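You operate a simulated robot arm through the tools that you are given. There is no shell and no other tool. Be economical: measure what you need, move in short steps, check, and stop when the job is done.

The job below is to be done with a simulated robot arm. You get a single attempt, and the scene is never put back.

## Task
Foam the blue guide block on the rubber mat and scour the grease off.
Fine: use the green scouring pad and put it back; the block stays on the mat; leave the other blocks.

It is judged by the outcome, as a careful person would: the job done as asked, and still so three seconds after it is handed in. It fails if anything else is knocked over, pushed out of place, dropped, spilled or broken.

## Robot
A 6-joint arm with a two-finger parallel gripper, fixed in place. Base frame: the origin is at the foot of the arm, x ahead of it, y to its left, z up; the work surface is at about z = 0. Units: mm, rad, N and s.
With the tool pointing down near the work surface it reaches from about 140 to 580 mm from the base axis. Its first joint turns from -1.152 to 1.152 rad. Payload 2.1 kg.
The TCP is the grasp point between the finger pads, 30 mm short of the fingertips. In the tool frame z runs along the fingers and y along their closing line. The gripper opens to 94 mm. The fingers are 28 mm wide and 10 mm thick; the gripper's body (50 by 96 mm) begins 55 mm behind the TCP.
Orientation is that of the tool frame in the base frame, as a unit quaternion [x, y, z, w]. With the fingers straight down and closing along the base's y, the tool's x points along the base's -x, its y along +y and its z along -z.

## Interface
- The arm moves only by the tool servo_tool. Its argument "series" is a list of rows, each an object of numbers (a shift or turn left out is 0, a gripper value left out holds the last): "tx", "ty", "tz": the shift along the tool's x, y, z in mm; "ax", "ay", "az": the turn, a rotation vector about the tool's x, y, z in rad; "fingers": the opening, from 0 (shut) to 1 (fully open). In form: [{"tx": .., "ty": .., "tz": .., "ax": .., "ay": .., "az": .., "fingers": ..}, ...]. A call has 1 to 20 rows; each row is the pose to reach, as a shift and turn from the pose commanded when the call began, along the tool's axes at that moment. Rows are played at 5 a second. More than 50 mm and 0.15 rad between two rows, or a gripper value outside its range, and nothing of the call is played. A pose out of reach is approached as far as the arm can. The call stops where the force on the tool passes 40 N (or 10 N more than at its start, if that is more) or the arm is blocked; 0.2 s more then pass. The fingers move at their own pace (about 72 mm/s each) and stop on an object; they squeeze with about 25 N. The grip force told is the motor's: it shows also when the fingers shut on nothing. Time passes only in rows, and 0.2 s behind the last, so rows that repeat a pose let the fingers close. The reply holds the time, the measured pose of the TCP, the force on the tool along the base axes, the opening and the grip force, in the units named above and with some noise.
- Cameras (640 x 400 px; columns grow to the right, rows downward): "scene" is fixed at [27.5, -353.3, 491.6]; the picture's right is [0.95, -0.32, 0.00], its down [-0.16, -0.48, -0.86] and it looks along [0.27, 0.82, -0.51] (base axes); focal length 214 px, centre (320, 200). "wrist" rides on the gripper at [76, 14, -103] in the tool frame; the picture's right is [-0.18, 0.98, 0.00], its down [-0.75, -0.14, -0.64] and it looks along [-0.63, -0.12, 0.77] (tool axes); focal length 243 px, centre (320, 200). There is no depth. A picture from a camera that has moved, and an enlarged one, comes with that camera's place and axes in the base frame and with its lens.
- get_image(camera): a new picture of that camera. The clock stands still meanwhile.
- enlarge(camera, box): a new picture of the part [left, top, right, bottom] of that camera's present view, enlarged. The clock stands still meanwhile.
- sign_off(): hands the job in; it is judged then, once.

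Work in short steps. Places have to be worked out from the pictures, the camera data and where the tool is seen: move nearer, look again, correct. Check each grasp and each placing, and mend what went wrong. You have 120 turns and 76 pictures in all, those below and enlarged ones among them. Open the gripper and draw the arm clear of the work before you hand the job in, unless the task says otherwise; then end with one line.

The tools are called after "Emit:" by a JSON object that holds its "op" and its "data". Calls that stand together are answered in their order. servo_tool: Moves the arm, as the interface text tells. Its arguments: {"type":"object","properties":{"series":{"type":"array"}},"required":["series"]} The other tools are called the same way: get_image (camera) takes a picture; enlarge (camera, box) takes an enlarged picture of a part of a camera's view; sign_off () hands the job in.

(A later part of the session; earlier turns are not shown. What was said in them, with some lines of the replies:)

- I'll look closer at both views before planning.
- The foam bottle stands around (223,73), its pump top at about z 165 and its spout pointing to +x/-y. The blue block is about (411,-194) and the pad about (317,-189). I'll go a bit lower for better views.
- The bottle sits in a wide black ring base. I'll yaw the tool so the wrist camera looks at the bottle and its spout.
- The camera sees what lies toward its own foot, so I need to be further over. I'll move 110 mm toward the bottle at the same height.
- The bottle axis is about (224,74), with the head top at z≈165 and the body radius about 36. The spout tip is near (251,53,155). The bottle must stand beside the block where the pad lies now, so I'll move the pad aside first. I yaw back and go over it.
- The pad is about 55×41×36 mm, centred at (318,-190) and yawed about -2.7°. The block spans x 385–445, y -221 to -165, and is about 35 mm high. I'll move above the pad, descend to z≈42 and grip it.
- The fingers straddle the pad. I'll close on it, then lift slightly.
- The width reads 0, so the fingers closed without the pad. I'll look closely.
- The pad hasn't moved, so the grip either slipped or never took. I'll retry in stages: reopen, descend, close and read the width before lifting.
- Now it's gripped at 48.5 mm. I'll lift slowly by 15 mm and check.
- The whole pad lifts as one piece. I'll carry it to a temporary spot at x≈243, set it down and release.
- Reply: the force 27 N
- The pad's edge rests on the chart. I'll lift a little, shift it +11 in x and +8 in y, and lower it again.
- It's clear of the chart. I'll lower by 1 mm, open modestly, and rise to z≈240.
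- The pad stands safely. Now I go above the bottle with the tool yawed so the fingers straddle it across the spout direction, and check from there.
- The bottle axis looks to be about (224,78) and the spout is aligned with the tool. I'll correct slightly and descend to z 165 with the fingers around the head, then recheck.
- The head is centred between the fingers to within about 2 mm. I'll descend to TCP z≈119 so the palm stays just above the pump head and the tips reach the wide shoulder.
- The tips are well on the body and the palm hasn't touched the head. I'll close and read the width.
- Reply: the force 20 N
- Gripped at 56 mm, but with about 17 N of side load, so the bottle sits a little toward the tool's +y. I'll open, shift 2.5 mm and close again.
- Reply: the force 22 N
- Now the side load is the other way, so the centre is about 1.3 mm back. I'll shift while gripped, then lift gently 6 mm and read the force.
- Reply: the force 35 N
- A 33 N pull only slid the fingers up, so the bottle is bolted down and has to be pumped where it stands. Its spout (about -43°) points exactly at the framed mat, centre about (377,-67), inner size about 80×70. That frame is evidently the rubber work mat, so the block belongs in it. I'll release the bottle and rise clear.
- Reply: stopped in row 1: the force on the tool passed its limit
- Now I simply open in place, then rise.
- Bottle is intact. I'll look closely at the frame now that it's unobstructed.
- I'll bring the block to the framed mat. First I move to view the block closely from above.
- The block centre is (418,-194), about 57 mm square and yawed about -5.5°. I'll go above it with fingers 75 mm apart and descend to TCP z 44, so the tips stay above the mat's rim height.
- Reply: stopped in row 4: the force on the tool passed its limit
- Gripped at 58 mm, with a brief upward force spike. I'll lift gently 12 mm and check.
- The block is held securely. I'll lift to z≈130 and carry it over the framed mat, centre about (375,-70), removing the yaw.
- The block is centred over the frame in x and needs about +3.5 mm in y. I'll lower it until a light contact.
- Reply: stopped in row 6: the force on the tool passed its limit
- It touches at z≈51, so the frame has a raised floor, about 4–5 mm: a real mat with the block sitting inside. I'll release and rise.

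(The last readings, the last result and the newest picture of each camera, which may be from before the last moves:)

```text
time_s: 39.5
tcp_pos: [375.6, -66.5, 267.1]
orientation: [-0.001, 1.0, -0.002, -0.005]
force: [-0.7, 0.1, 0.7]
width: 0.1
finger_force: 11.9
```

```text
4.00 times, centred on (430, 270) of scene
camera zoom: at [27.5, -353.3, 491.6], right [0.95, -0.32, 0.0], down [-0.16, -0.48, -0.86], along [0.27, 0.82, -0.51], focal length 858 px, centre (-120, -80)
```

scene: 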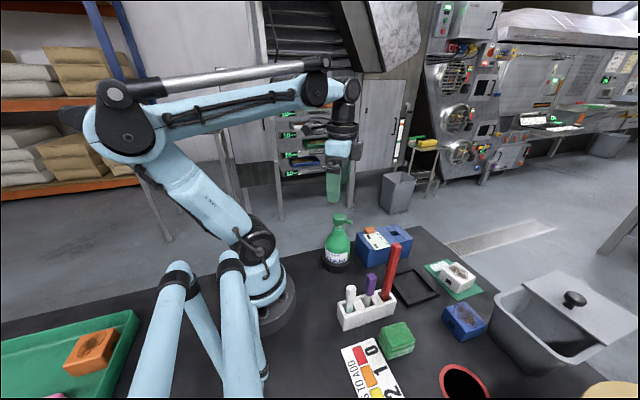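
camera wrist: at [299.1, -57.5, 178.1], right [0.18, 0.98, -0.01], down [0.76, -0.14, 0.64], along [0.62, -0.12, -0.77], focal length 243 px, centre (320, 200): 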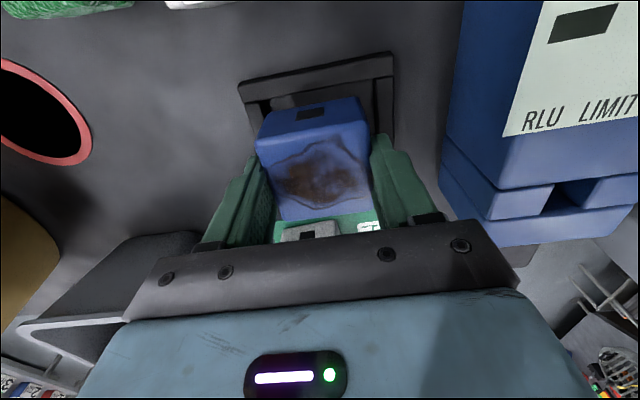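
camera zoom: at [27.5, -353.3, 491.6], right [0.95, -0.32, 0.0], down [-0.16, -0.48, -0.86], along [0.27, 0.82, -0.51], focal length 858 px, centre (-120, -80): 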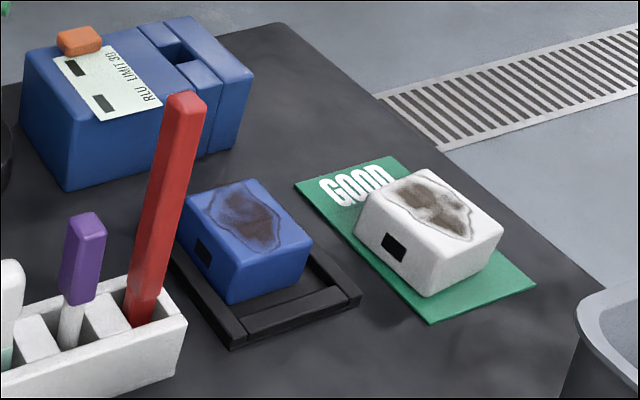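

The block sits in the mat. Now I move the closed fingers over the pump head and approach to just above it.

Emit:
{"op": "servo_tool", "data": {"series": [{"tx": 30, "ty": 29}, {"tx": 60, "ty": 58}, {"tx": 90, "ty": 87}, {"tx": 120, "ty": 116}, {"tx": 151, "ty": 144}, {"tx": 151, "ty": 144, "tz": 30}, {"tx": 151, "ty": 144, "tz": 55}, {"tx": 151, "ty": 144, "tz": 55}]}}

Emit:
{"op": "get_image", "data": {"camera": "wrist"}}

Emit:
{"op": "enlarge", "data": {"camera": "scene", "box": [310, 180, 420, 280]}}

```text
time_s: 41.3
tcp_pos: [226.3, 75.8, 212.3]
orientation: [-0.001, 1.0, -0.001, -0.005]
force: [0.0, -0.8, -0.9]
width: 0.0
finger_force: 25.2
```

```text
32 pictures are left
camera wrist: at [150.5, 91.7, 316.0], right [0.18, 0.98, -0.01], down [0.76, -0.14, 0.64], along [0.62, -0.12, -0.77], focal length 243 px, centre (320, 200)
```

wrist: 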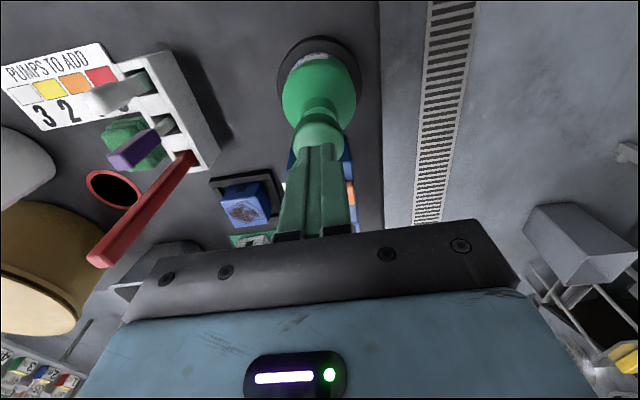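

```text
4.00 times, centred on (365, 230) of scene
camera zoom: at [27.5, -353.3, 491.6], right [0.95, -0.32, 0.0], down [-0.16, -0.48, -0.86], along [0.27, 0.82, -0.51], focal length 858 px, centre (140, 80)
```

zoom: 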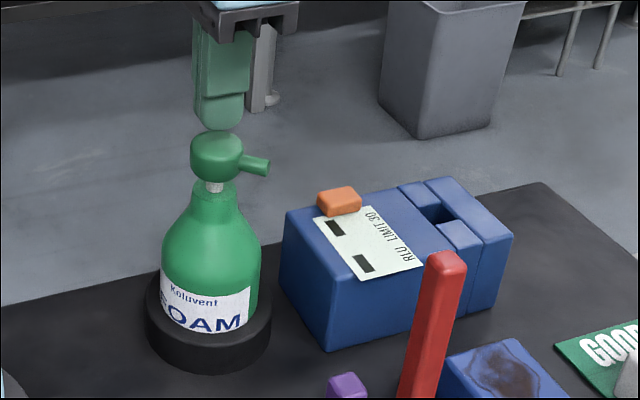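

The fingertips are right above the head. I'll press down in small increments and watch the force.

Emit:
{"op": "servo_tool", "data": {"series": [{"ty": 1.5, "tz": 8}, {"ty": 1.5, "tz": 12}, {"ty": 1.5, "tz": 15}, {"ty": 1.5, "tz": 18}, {"ty": 1.5, "tz": 20}, {"ty": 1.5, "tz": 22}]}}

Emit:
{"op": "enlarge", "data": {"camera": "scene", "box": [310, 180, 470, 320]}}

```text
time_s: 42.7
tcp_pos: [224.5, 77.4, 189.8]
orientation: [-0.001, 1.0, -0.003, -0.006]
force: [-1.5, 0.4, 4.7]
width: 0.0
finger_force: 24.5
```

```text
2.86 times, centred on (390, 250) of scene
camera zoom: at [27.5, -353.3, 491.6], right [0.95, -0.32, 0.0], down [-0.16, -0.48, -0.86], along [0.27, 0.82, -0.51], focal length 613 px, centre (120, 57)
```

zoom: 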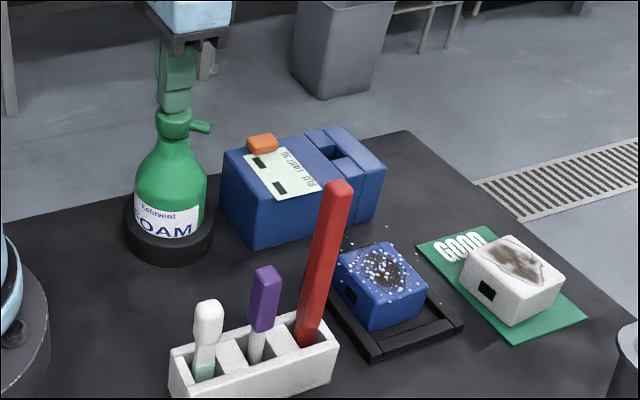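

The foam lands on the block in the mat, so the mat guess was right. I'll finish the stroke slightly, release, and look.

Emit:
{"op": "servo_tool", "data": {"series": [{"tz": 2}, {"tz": 3}, {"tz": -10}, {"tz": -25}, {"tz": -25}]}}

Emit:
{"op": "enlarge", "data": {"camera": "scene", "box": [370, 220, 490, 320]}}

```text
time_s: 43.9
tcp_pos: [224.5, 77.0, 214.6]
orientation: [0.0, 1.0, -0.001, -0.005]
force: [-0.2, -0.1, 0.6]
width: 0.1
finger_force: 25.1
```

```text
4.00 times, centred on (430, 270) of scene
camera zoom: at [27.5, -353.3, 491.6], right [0.95, -0.32, 0.0], down [-0.16, -0.48, -0.86], along [0.27, 0.82, -0.51], focal length 858 px, centre (-120, -80)
```

zoom: 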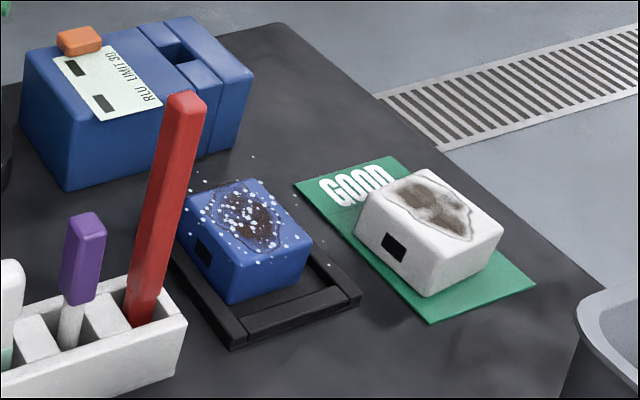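

The block is foamed with one pump. Now I fetch the pad from its temporary spot at (256,-180).

Emit:
{"op": "servo_tool", "data": {"series": [{"tz": -45}, {"tz": -50, "tx": -4, "ty": -40, "fingers": 0.74}, {"tz": -50, "tx": -9, "ty": -85}, {"tz": -50, "tx": -15, "ty": -130}, {"tz": -50, "tx": -22, "ty": -175}, {"tz": -50, "tx": -28, "ty": -220, "az": 0.03}, {"tz": -50, "tx": -31.5, "ty": -257, "az": 0.05}, {"tz": -10, "tx": -31.5, "ty": -257, "az": 0.05}, {"tz": 35, "tx": -31.5, "ty": -257, "az": 0.05}, {"tz": 80, "tx": -31.5, "ty": -257, "az": 0.05}, {"tz": 110, "tx": -31.5, "ty": -257, "az": 0.05}, {"tz": 110, "tx": -31.5, "ty": -257, "az": 0.05}]}}

Emit:
{"op": "get_image", "data": {"camera": "wrist"}}

```text
time_s: 46.5
tcp_pos: [253.4, -177.5, 105.9]
orientation: [0.025, 1.0, -0.003, -0.004]
force: [-0.5, -0.7, -0.2]
width: 69.3
finger_force: 0.1
```

```text
28 pictures are left
camera wrist: at [180.0, -158.8, 209.1], right [0.23, 0.97, -0.01], down [0.75, -0.18, 0.64], along [0.62, -0.15, -0.77], focal length 243 px, centre (320, 200)
```

wrist: 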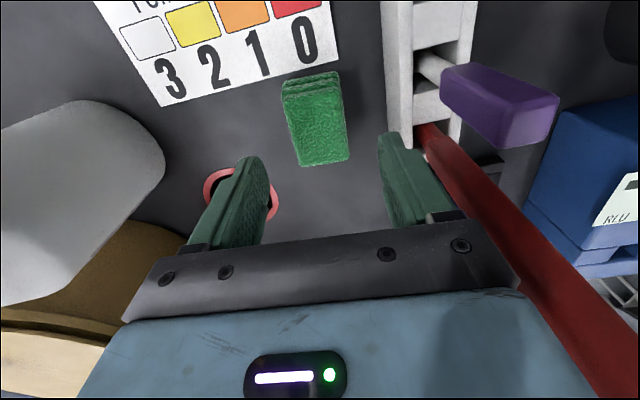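

The pad is centred under the tool. I'll descend to z≈41 and close with a longer hold.

Emit:
{"op": "servo_tool", "data": {"series": [{"tz": 30}, {"tz": 55}, {"tz": 65}, {"tz": 65}, {"tz": 65, "fingers": 0}, {"tz": 65}, {"tz": 65}, {"tz": 65}]}}

```text
time_s: 48.3
tcp_pos: [255.0, -178.9, 41.0]
orientation: [0.024, 1.0, -0.001, -0.005]
force: [-0.5, -0.3, 0.0]
width: 48.6
finger_force: 24.9
```

Held at 48.6 mm. I'll lift slowly and carry it around the red stick (+x first, then +y) to above the block.

Emit:
{"op": "servo_tool", "data": {"series": [{"tz": -3}, {"tz": -7}, {"tz": -15}, {"tz": -45}, {"tz": -75}, {"tz": -80, "tx": -35, "ty": 2}, {"tz": -80, "tx": -75, "ty": 4}, {"tz": -80, "tx": -120, "ty": 6}, {"tz": -80, "tx": -120, "ty": 40, "az": -0.02}, {"tz": -80, "tx": -118, "ty": 80, "az": -0.04}, {"tz": -80, "tx": -116.6, "ty": 114, "az": -0.05}, {"tz": -60, "tx": -116.6, "ty": 114, "az": -0.05}, {"tz": -60, "tx": -116.6, "ty": 114, "az": -0.05}]}}

Emit:
{"op": "enlarge", "data": {"camera": "scene", "box": [370, 220, 490, 320]}}

Emit:
{"op": "get_image", "data": {"camera": "wrist"}}

```text
time_s: 51.1
tcp_pos: [376.5, -69.4, 99.8]
orientation: [0.0, 1.0, -0.002, -0.005]
force: [-0.3, 0.7, -0.6]
width: 48.9
finger_force: 24.9
```

```text
4.00 times, centred on (430, 270) of scene
camera zoom: at [27.5, -353.3, 491.6], right [0.95, -0.32, 0.0], down [-0.16, -0.48, -0.86], along [0.27, 0.82, -0.51], focal length 858 px, centre (-120, -80)
```

zoom: 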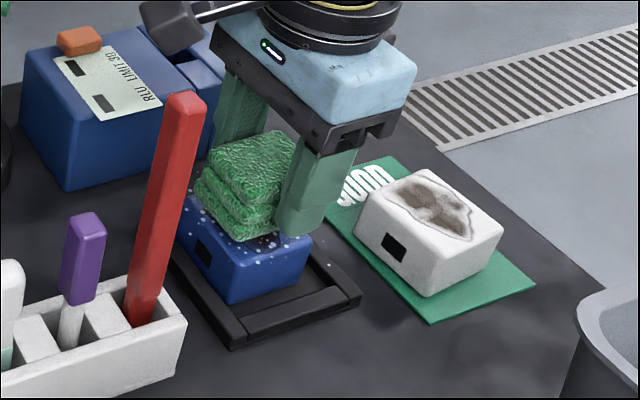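

```text
26 pictures are left
camera wrist: at [301.4, -54.6, 202.7], right [0.18, 0.98, -0.01], down [0.76, -0.14, 0.64], along [0.62, -0.12, -0.77], focal length 243 px, centre (320, 200)
```

wrist: 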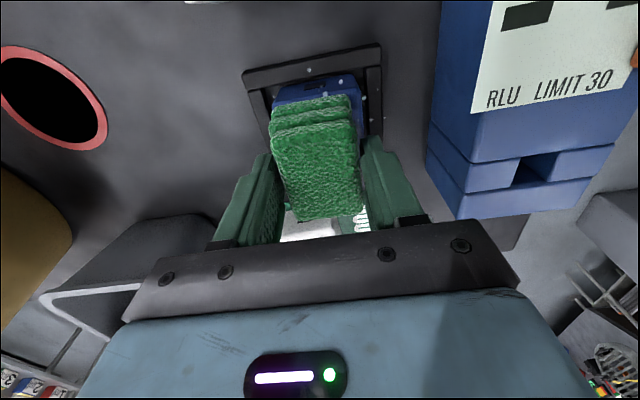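

The pad hangs right above the block. I'll lower gently to contact.

Emit:
{"op": "servo_tool", "data": {"series": [{"tz": 8}, {"tz": 13}, {"tz": 16}, {"tz": 18}, {"tz": 18}]}}

```text
time_s: 52.3
tcp_pos: [375.9, -70.2, 82.1]
orientation: [-0.001, 1.0, -0.002, -0.005]
force: [-1.7, 4.0, 30.9]
width: 48.7
finger_force: 24.7
```

Contact gives 31 N, so I'll ease off by 1 mm and start rubbing with small strokes.

Emit:
{"op": "servo_tool", "data": {"series": [{"tz": -1.2}, {"tz": -1.2}, {"tz": -1.2, "tx": -5}, {"tz": -1.2, "tx": -10}, {"tz": -1.2, "tx": -4}, {"tz": -1.2, "tx": 4}, {"tz": -1.2, "tx": 10}, {"tz": -1.2, "tx": 4}, {"tz": -1.2, "tx": 0}]}}

Emit:
{"op": "enlarge", "data": {"camera": "scene", "box": [370, 220, 490, 320]}}

```text
time_s: 54.3
tcp_pos: [377.3, -71.7, 82.5]
orientation: [-0.001, 1.0, -0.002, -0.006]
force: [-0.2, 0.1, -1.1]
width: 48.4
finger_force: 25.3
```

```text
4.00 times, centred on (430, 270) of scene
camera zoom: at [27.5, -353.3, 491.6], right [0.95, -0.32, 0.0], down [-0.16, -0.48, -0.86], along [0.27, 0.82, -0.51], focal length 858 px, centre (-120, -80)
```

zoom: 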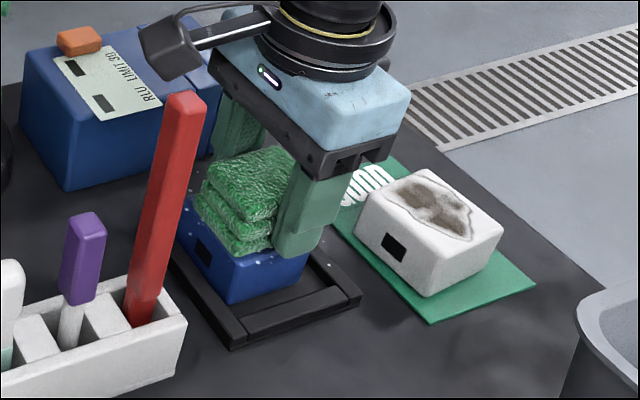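

Contact was lost (0 N). I'll press 0.9 mm lower and rub in x and y.

Emit:
{"op": "servo_tool", "data": {"series": [{"tz": 0.9}, {"tz": 0.9}, {"tz": 0.9, "tx": -5}, {"tz": 0.9, "tx": -10}, {"tz": 0.9, "tx": -3}, {"tz": 0.9, "tx": 4}, {"tz": 0.9, "tx": 10}, {"tz": 0.9, "tx": 4}, {"tz": 0.9, "tx": -4}, {"tz": 0.9, "tx": -10}, {"tz": 0.9, "tx": -3}, {"tz": 0.9, "tx": 4}, {"tz": 0.9, "tx": 10}, {"tz": 0.9, "tx": 4}, {"tz": 0.9}]}}

```text
time_s: 57.5
tcp_pos: [375.6, -71.1, 80.9]
orientation: [0.0, 1.0, -0.001, -0.005]
force: [-5.2, 0.1, 9.5]
width: 48.8
finger_force: 24.9
```

About 10 N with friction, which is good. I'll continue with y strokes and diagonal ones.

Emit:
{"op": "servo_tool", "data": {"series": [{"tz": 0.2, "ty": 5}, {"tz": 0.2, "ty": 10}, {"tz": 0.2, "ty": 3}, {"tz": 0.2, "ty": -5}, {"tz": 0.2, "ty": -10}, {"tz": 0.2, "ty": -3}, {"tz": 0.2, "ty": 5}, {"tz": 0.2, "ty": 10}, {"tz": 0.2, "ty": 3, "tx": -5}, {"tz": 0.2, "ty": -5, "tx": -8}, {"tz": 0.2, "ty": -10, "tx": -3}, {"tz": 0.2, "ty": -5, "tx": 5}, {"tz": 0.2, "ty": 3, "tx": 9}, {"tz": 0.2, "ty": 8, "tx": 5}, {"tz": 0.2, "ty": 0, "tx": 0}, {"tz": 0.2}]}}

Emit:
{"op": "servo_tool", "data": {"series": [{"tz": -15}, {"tz": -50}, {"tz": -50, "ty": -50}, {"tz": -50, "ty": -90}]}}

Emit:
{"op": "enlarge", "data": {"camera": "scene", "box": [370, 220, 490, 320]}}

```text
time_s: 60.9
tcp_pos: [377.0, -72.0, 80.9]
orientation: [0.0, 1.0, -0.002, -0.005]
force: [0.2, -1.4, -0.8]
width: 48.7
finger_force: 25.4
```

```text
time_s: 61.9
tcp_pos: [376.8, -162.3, 128.6]
orientation: [-0.001, 1.0, -0.002, -0.005]
force: [-0.3, -0.1, -0.9]
width: 48.7
finger_force: 24.8
```

```text
4.00 times, centred on (430, 270) of scene
camera zoom: at [27.5, -353.3, 491.6], right [0.95, -0.32, 0.0], down [-0.16, -0.48, -0.86], along [0.27, 0.82, -0.51], focal length 858 px, centre (-120, -80)
```

zoom: 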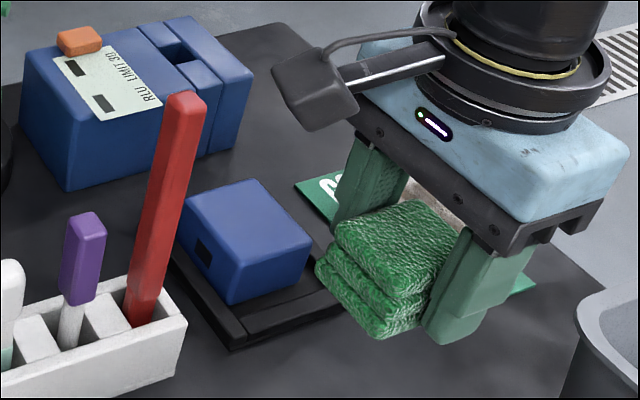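

The block top is clean. Now I return the pad to its original place, at TCP (319,-190.5) and yaw -0.047.

Emit:
{"op": "servo_tool", "data": {"series": [{"tx": 25, "ty": -12, "az": 0.02}, {"tx": 58, "ty": -28, "az": 0.047}, {"tx": 58, "ty": -28, "az": 0.047, "tz": 40}, {"tx": 58, "ty": -28, "az": 0.047, "tz": 70}, {"tx": 58, "ty": -28, "az": 0.047, "tz": 82}, {"tx": 58, "ty": -28, "az": 0.047, "tz": 85}, {"tx": 58, "ty": -28, "az": 0.047, "tz": 85}]}}

Emit:
{"op": "enlarge", "data": {"camera": "scene", "box": [390, 290, 500, 370]}}

```text
time_s: 63.5
tcp_pos: [318.2, -188.4, 46.6]
orientation: [0.022, 1.0, -0.002, -0.006]
force: [-0.2, -0.1, -0.2]
width: 48.5
finger_force: 25.1
```

```text
5.00 times, centred on (445, 330) of scene
camera zoom: at [27.5, -353.3, 491.6], right [0.95, -0.32, 0.0], down [-0.16, -0.48, -0.86], along [0.27, 0.82, -0.51], focal length 1072 px, centre (-305, -450)
```

zoom: 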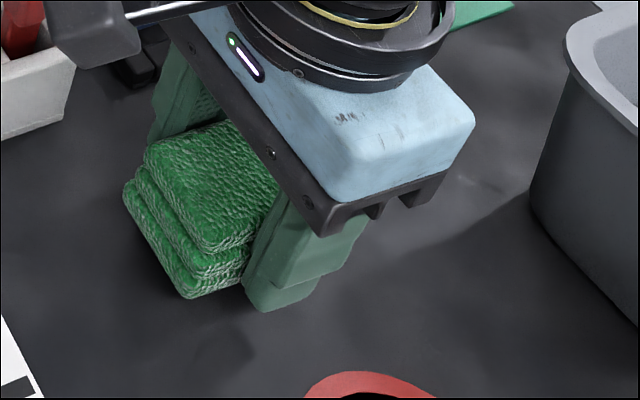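

I'll lower to contact first and then compare with the original picture.

Emit:
{"op": "servo_tool", "data": {"series": [{"tz": 2, "ty": -2}, {"tz": 4, "ty": -2}, {"tz": 4, "ty": -2}]}}

Emit:
{"op": "enlarge", "data": {"camera": "scene", "box": [390, 290, 500, 370]}}

```text
time_s: 64.3
tcp_pos: [318.2, -192.3, 42.4]
orientation: [0.022, 1.0, -0.002, -0.005]
force: [-0.5, 0.5, -0.5]
width: 48.5
finger_force: 25.1
```

```text
5.00 times, centred on (445, 330) of scene
camera zoom: at [27.5, -353.3, 491.6], right [0.95, -0.32, 0.0], down [-0.16, -0.48, -0.86], along [0.27, 0.82, -0.51], focal length 1072 px, centre (-305, -450)
```

zoom: 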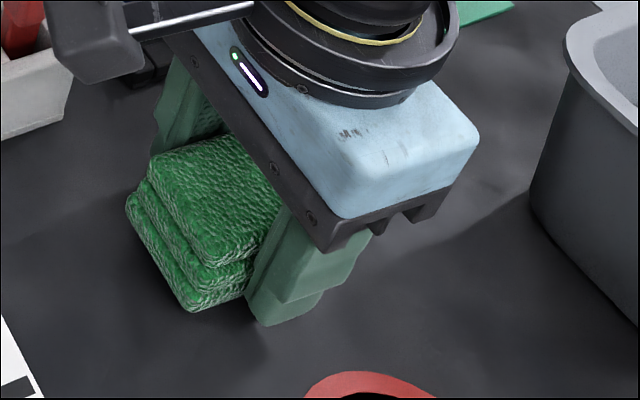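

Within a few mm. I'll nudge +2 in x and -2 in y, lower to contact, release and rise.

Emit:
{"op": "servo_tool", "data": {"series": [{"tx": -2, "ty": -2}, {"tx": -2, "ty": -2, "tz": 1.5}, {"tx": -2, "ty": -2, "tz": 1.5}]}}

Emit:
{"op": "servo_tool", "data": {"series": [{"fingers": 0.74}, {"fingers": 0.74}, {"fingers": 0.74}, {"tz": -15}, {"tz": -50}, {"tz": -100}, {"tz": -150}, {"tz": -190}, {"tz": -190, "tx": 40, "fingers": 1}, {"tz": -190, "tx": 80}, {"tz": -190, "tx": 80}]}}

Emit:
{"op": "get_image", "data": {"camera": "scene"}}

Emit:
{"op": "enlarge", "data": {"camera": "scene", "box": [390, 290, 500, 370]}}

Emit:
{"op": "get_image", "data": {"camera": "wrist"}}

```text
time_s: 65.1
tcp_pos: [322.0, -192.9, 41.4]
orientation: [0.022, 1.0, -0.002, -0.006]
force: [0.3, 0.2, -0.9]
width: 48.6
finger_force: 25.0
```

```text
time_s: 67.5
tcp_pos: [243.1, -186.0, 231.2]
orientation: [0.022, 1.0, -0.002, -0.005]
force: [-0.2, 0.0, 0.0]
width: 94.0
finger_force: 0.0
```

```text
21 pictures are left
```

scene: 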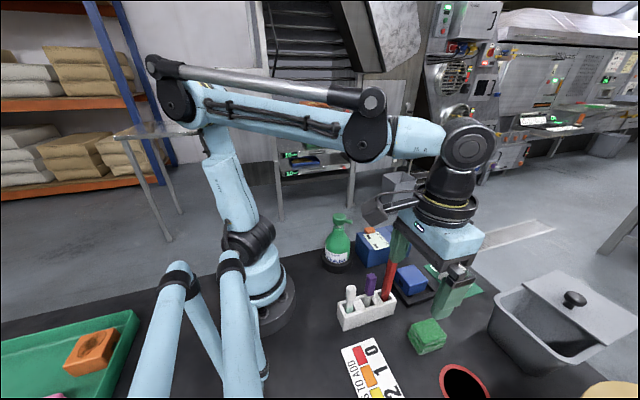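

```text
5.00 times, centred on (445, 330) of scene
camera zoom: at [27.5, -353.3, 491.6], right [0.95, -0.32, 0.0], down [-0.16, -0.48, -0.86], along [0.27, 0.82, -0.51], focal length 1072 px, centre (-305, -450)
```

zoom: 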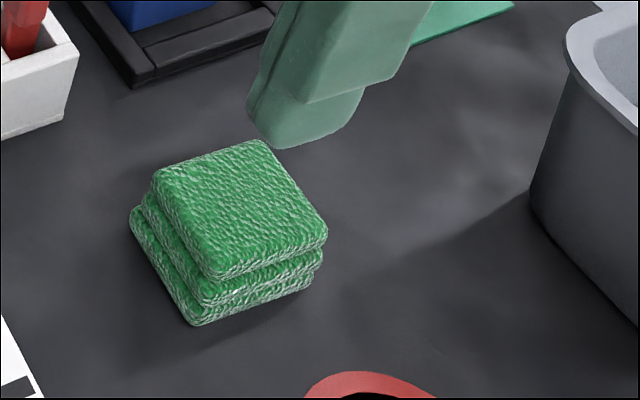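

```text
19 pictures are left
camera wrist: at [169.1, -168.4, 335.7], right [0.23, 0.97, -0.01], down [0.75, -0.17, 0.64], along [0.62, -0.15, -0.77], focal length 243 px, centre (320, 200)
```

wrist: 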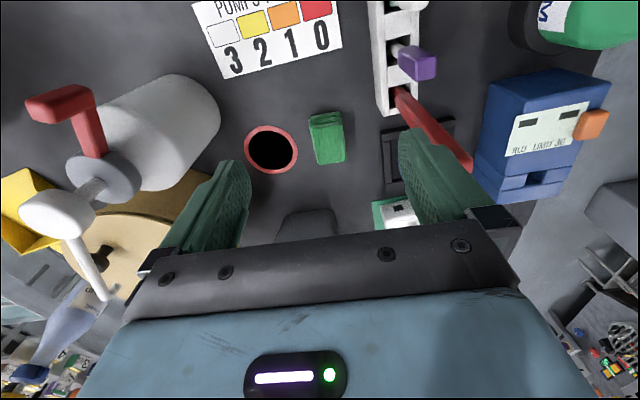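

The pad is back at its original spot. I'll move further clear and check that the block's top is fully clean.

Emit:
{"op": "servo_tool", "data": {"series": [{"tz": -40}, {"tz": -80, "tx": 20}, {"tz": -110, "tx": 30}, {"tz": -110, "tx": 30}]}}

Emit:
{"op": "enlarge", "data": {"camera": "scene", "box": [390, 240, 470, 310]}}

Emit:
{"op": "enlarge", "data": {"camera": "wrist", "box": [280, 40, 480, 190]}}

```text
time_s: 68.5
tcp_pos: [214.0, -187.1, 340.8]
orientation: [0.022, 1.0, -0.002, -0.005]
force: [-0.5, 0.5, 0.3]
width: 93.9
finger_force: 0.0
```

```text
5.71 times, centred on (430, 275) of scene
camera zoom: at [27.5, -353.3, 491.6], right [0.95, -0.32, 0.0], down [-0.16, -0.48, -0.86], along [0.27, 0.82, -0.51], focal length 1226 px, centre (-309, -229)
```

zoom: 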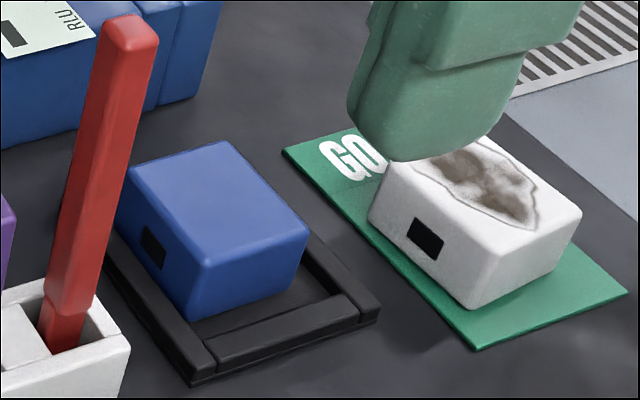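

```text
2.67 times, centred on (380, 115) of wrist
camera zoom: at [140.1, -168.3, 444.7], right [0.23, 0.97, -0.01], down [0.75, -0.17, 0.64], along [0.62, -0.15, -0.77], focal length 647 px, centre (160, 427)
```

zoom: 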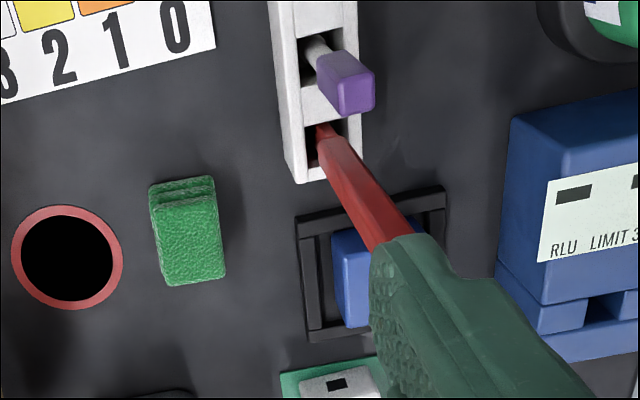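

The block is clean and sits flat in the mat, the pad is back, the white block is untouched, and the gripper is open and clear. I'm handing in.

Emit:
{"op": "sign_off", "data": {}}

```text
The job is handed in.
```

The blue guide block was foamed with one pump and scoured clean with the green pad, which is back where it was; I moved the block into the framed mat, taking that as the rubber mat, and left it there with the other blocks untouched.
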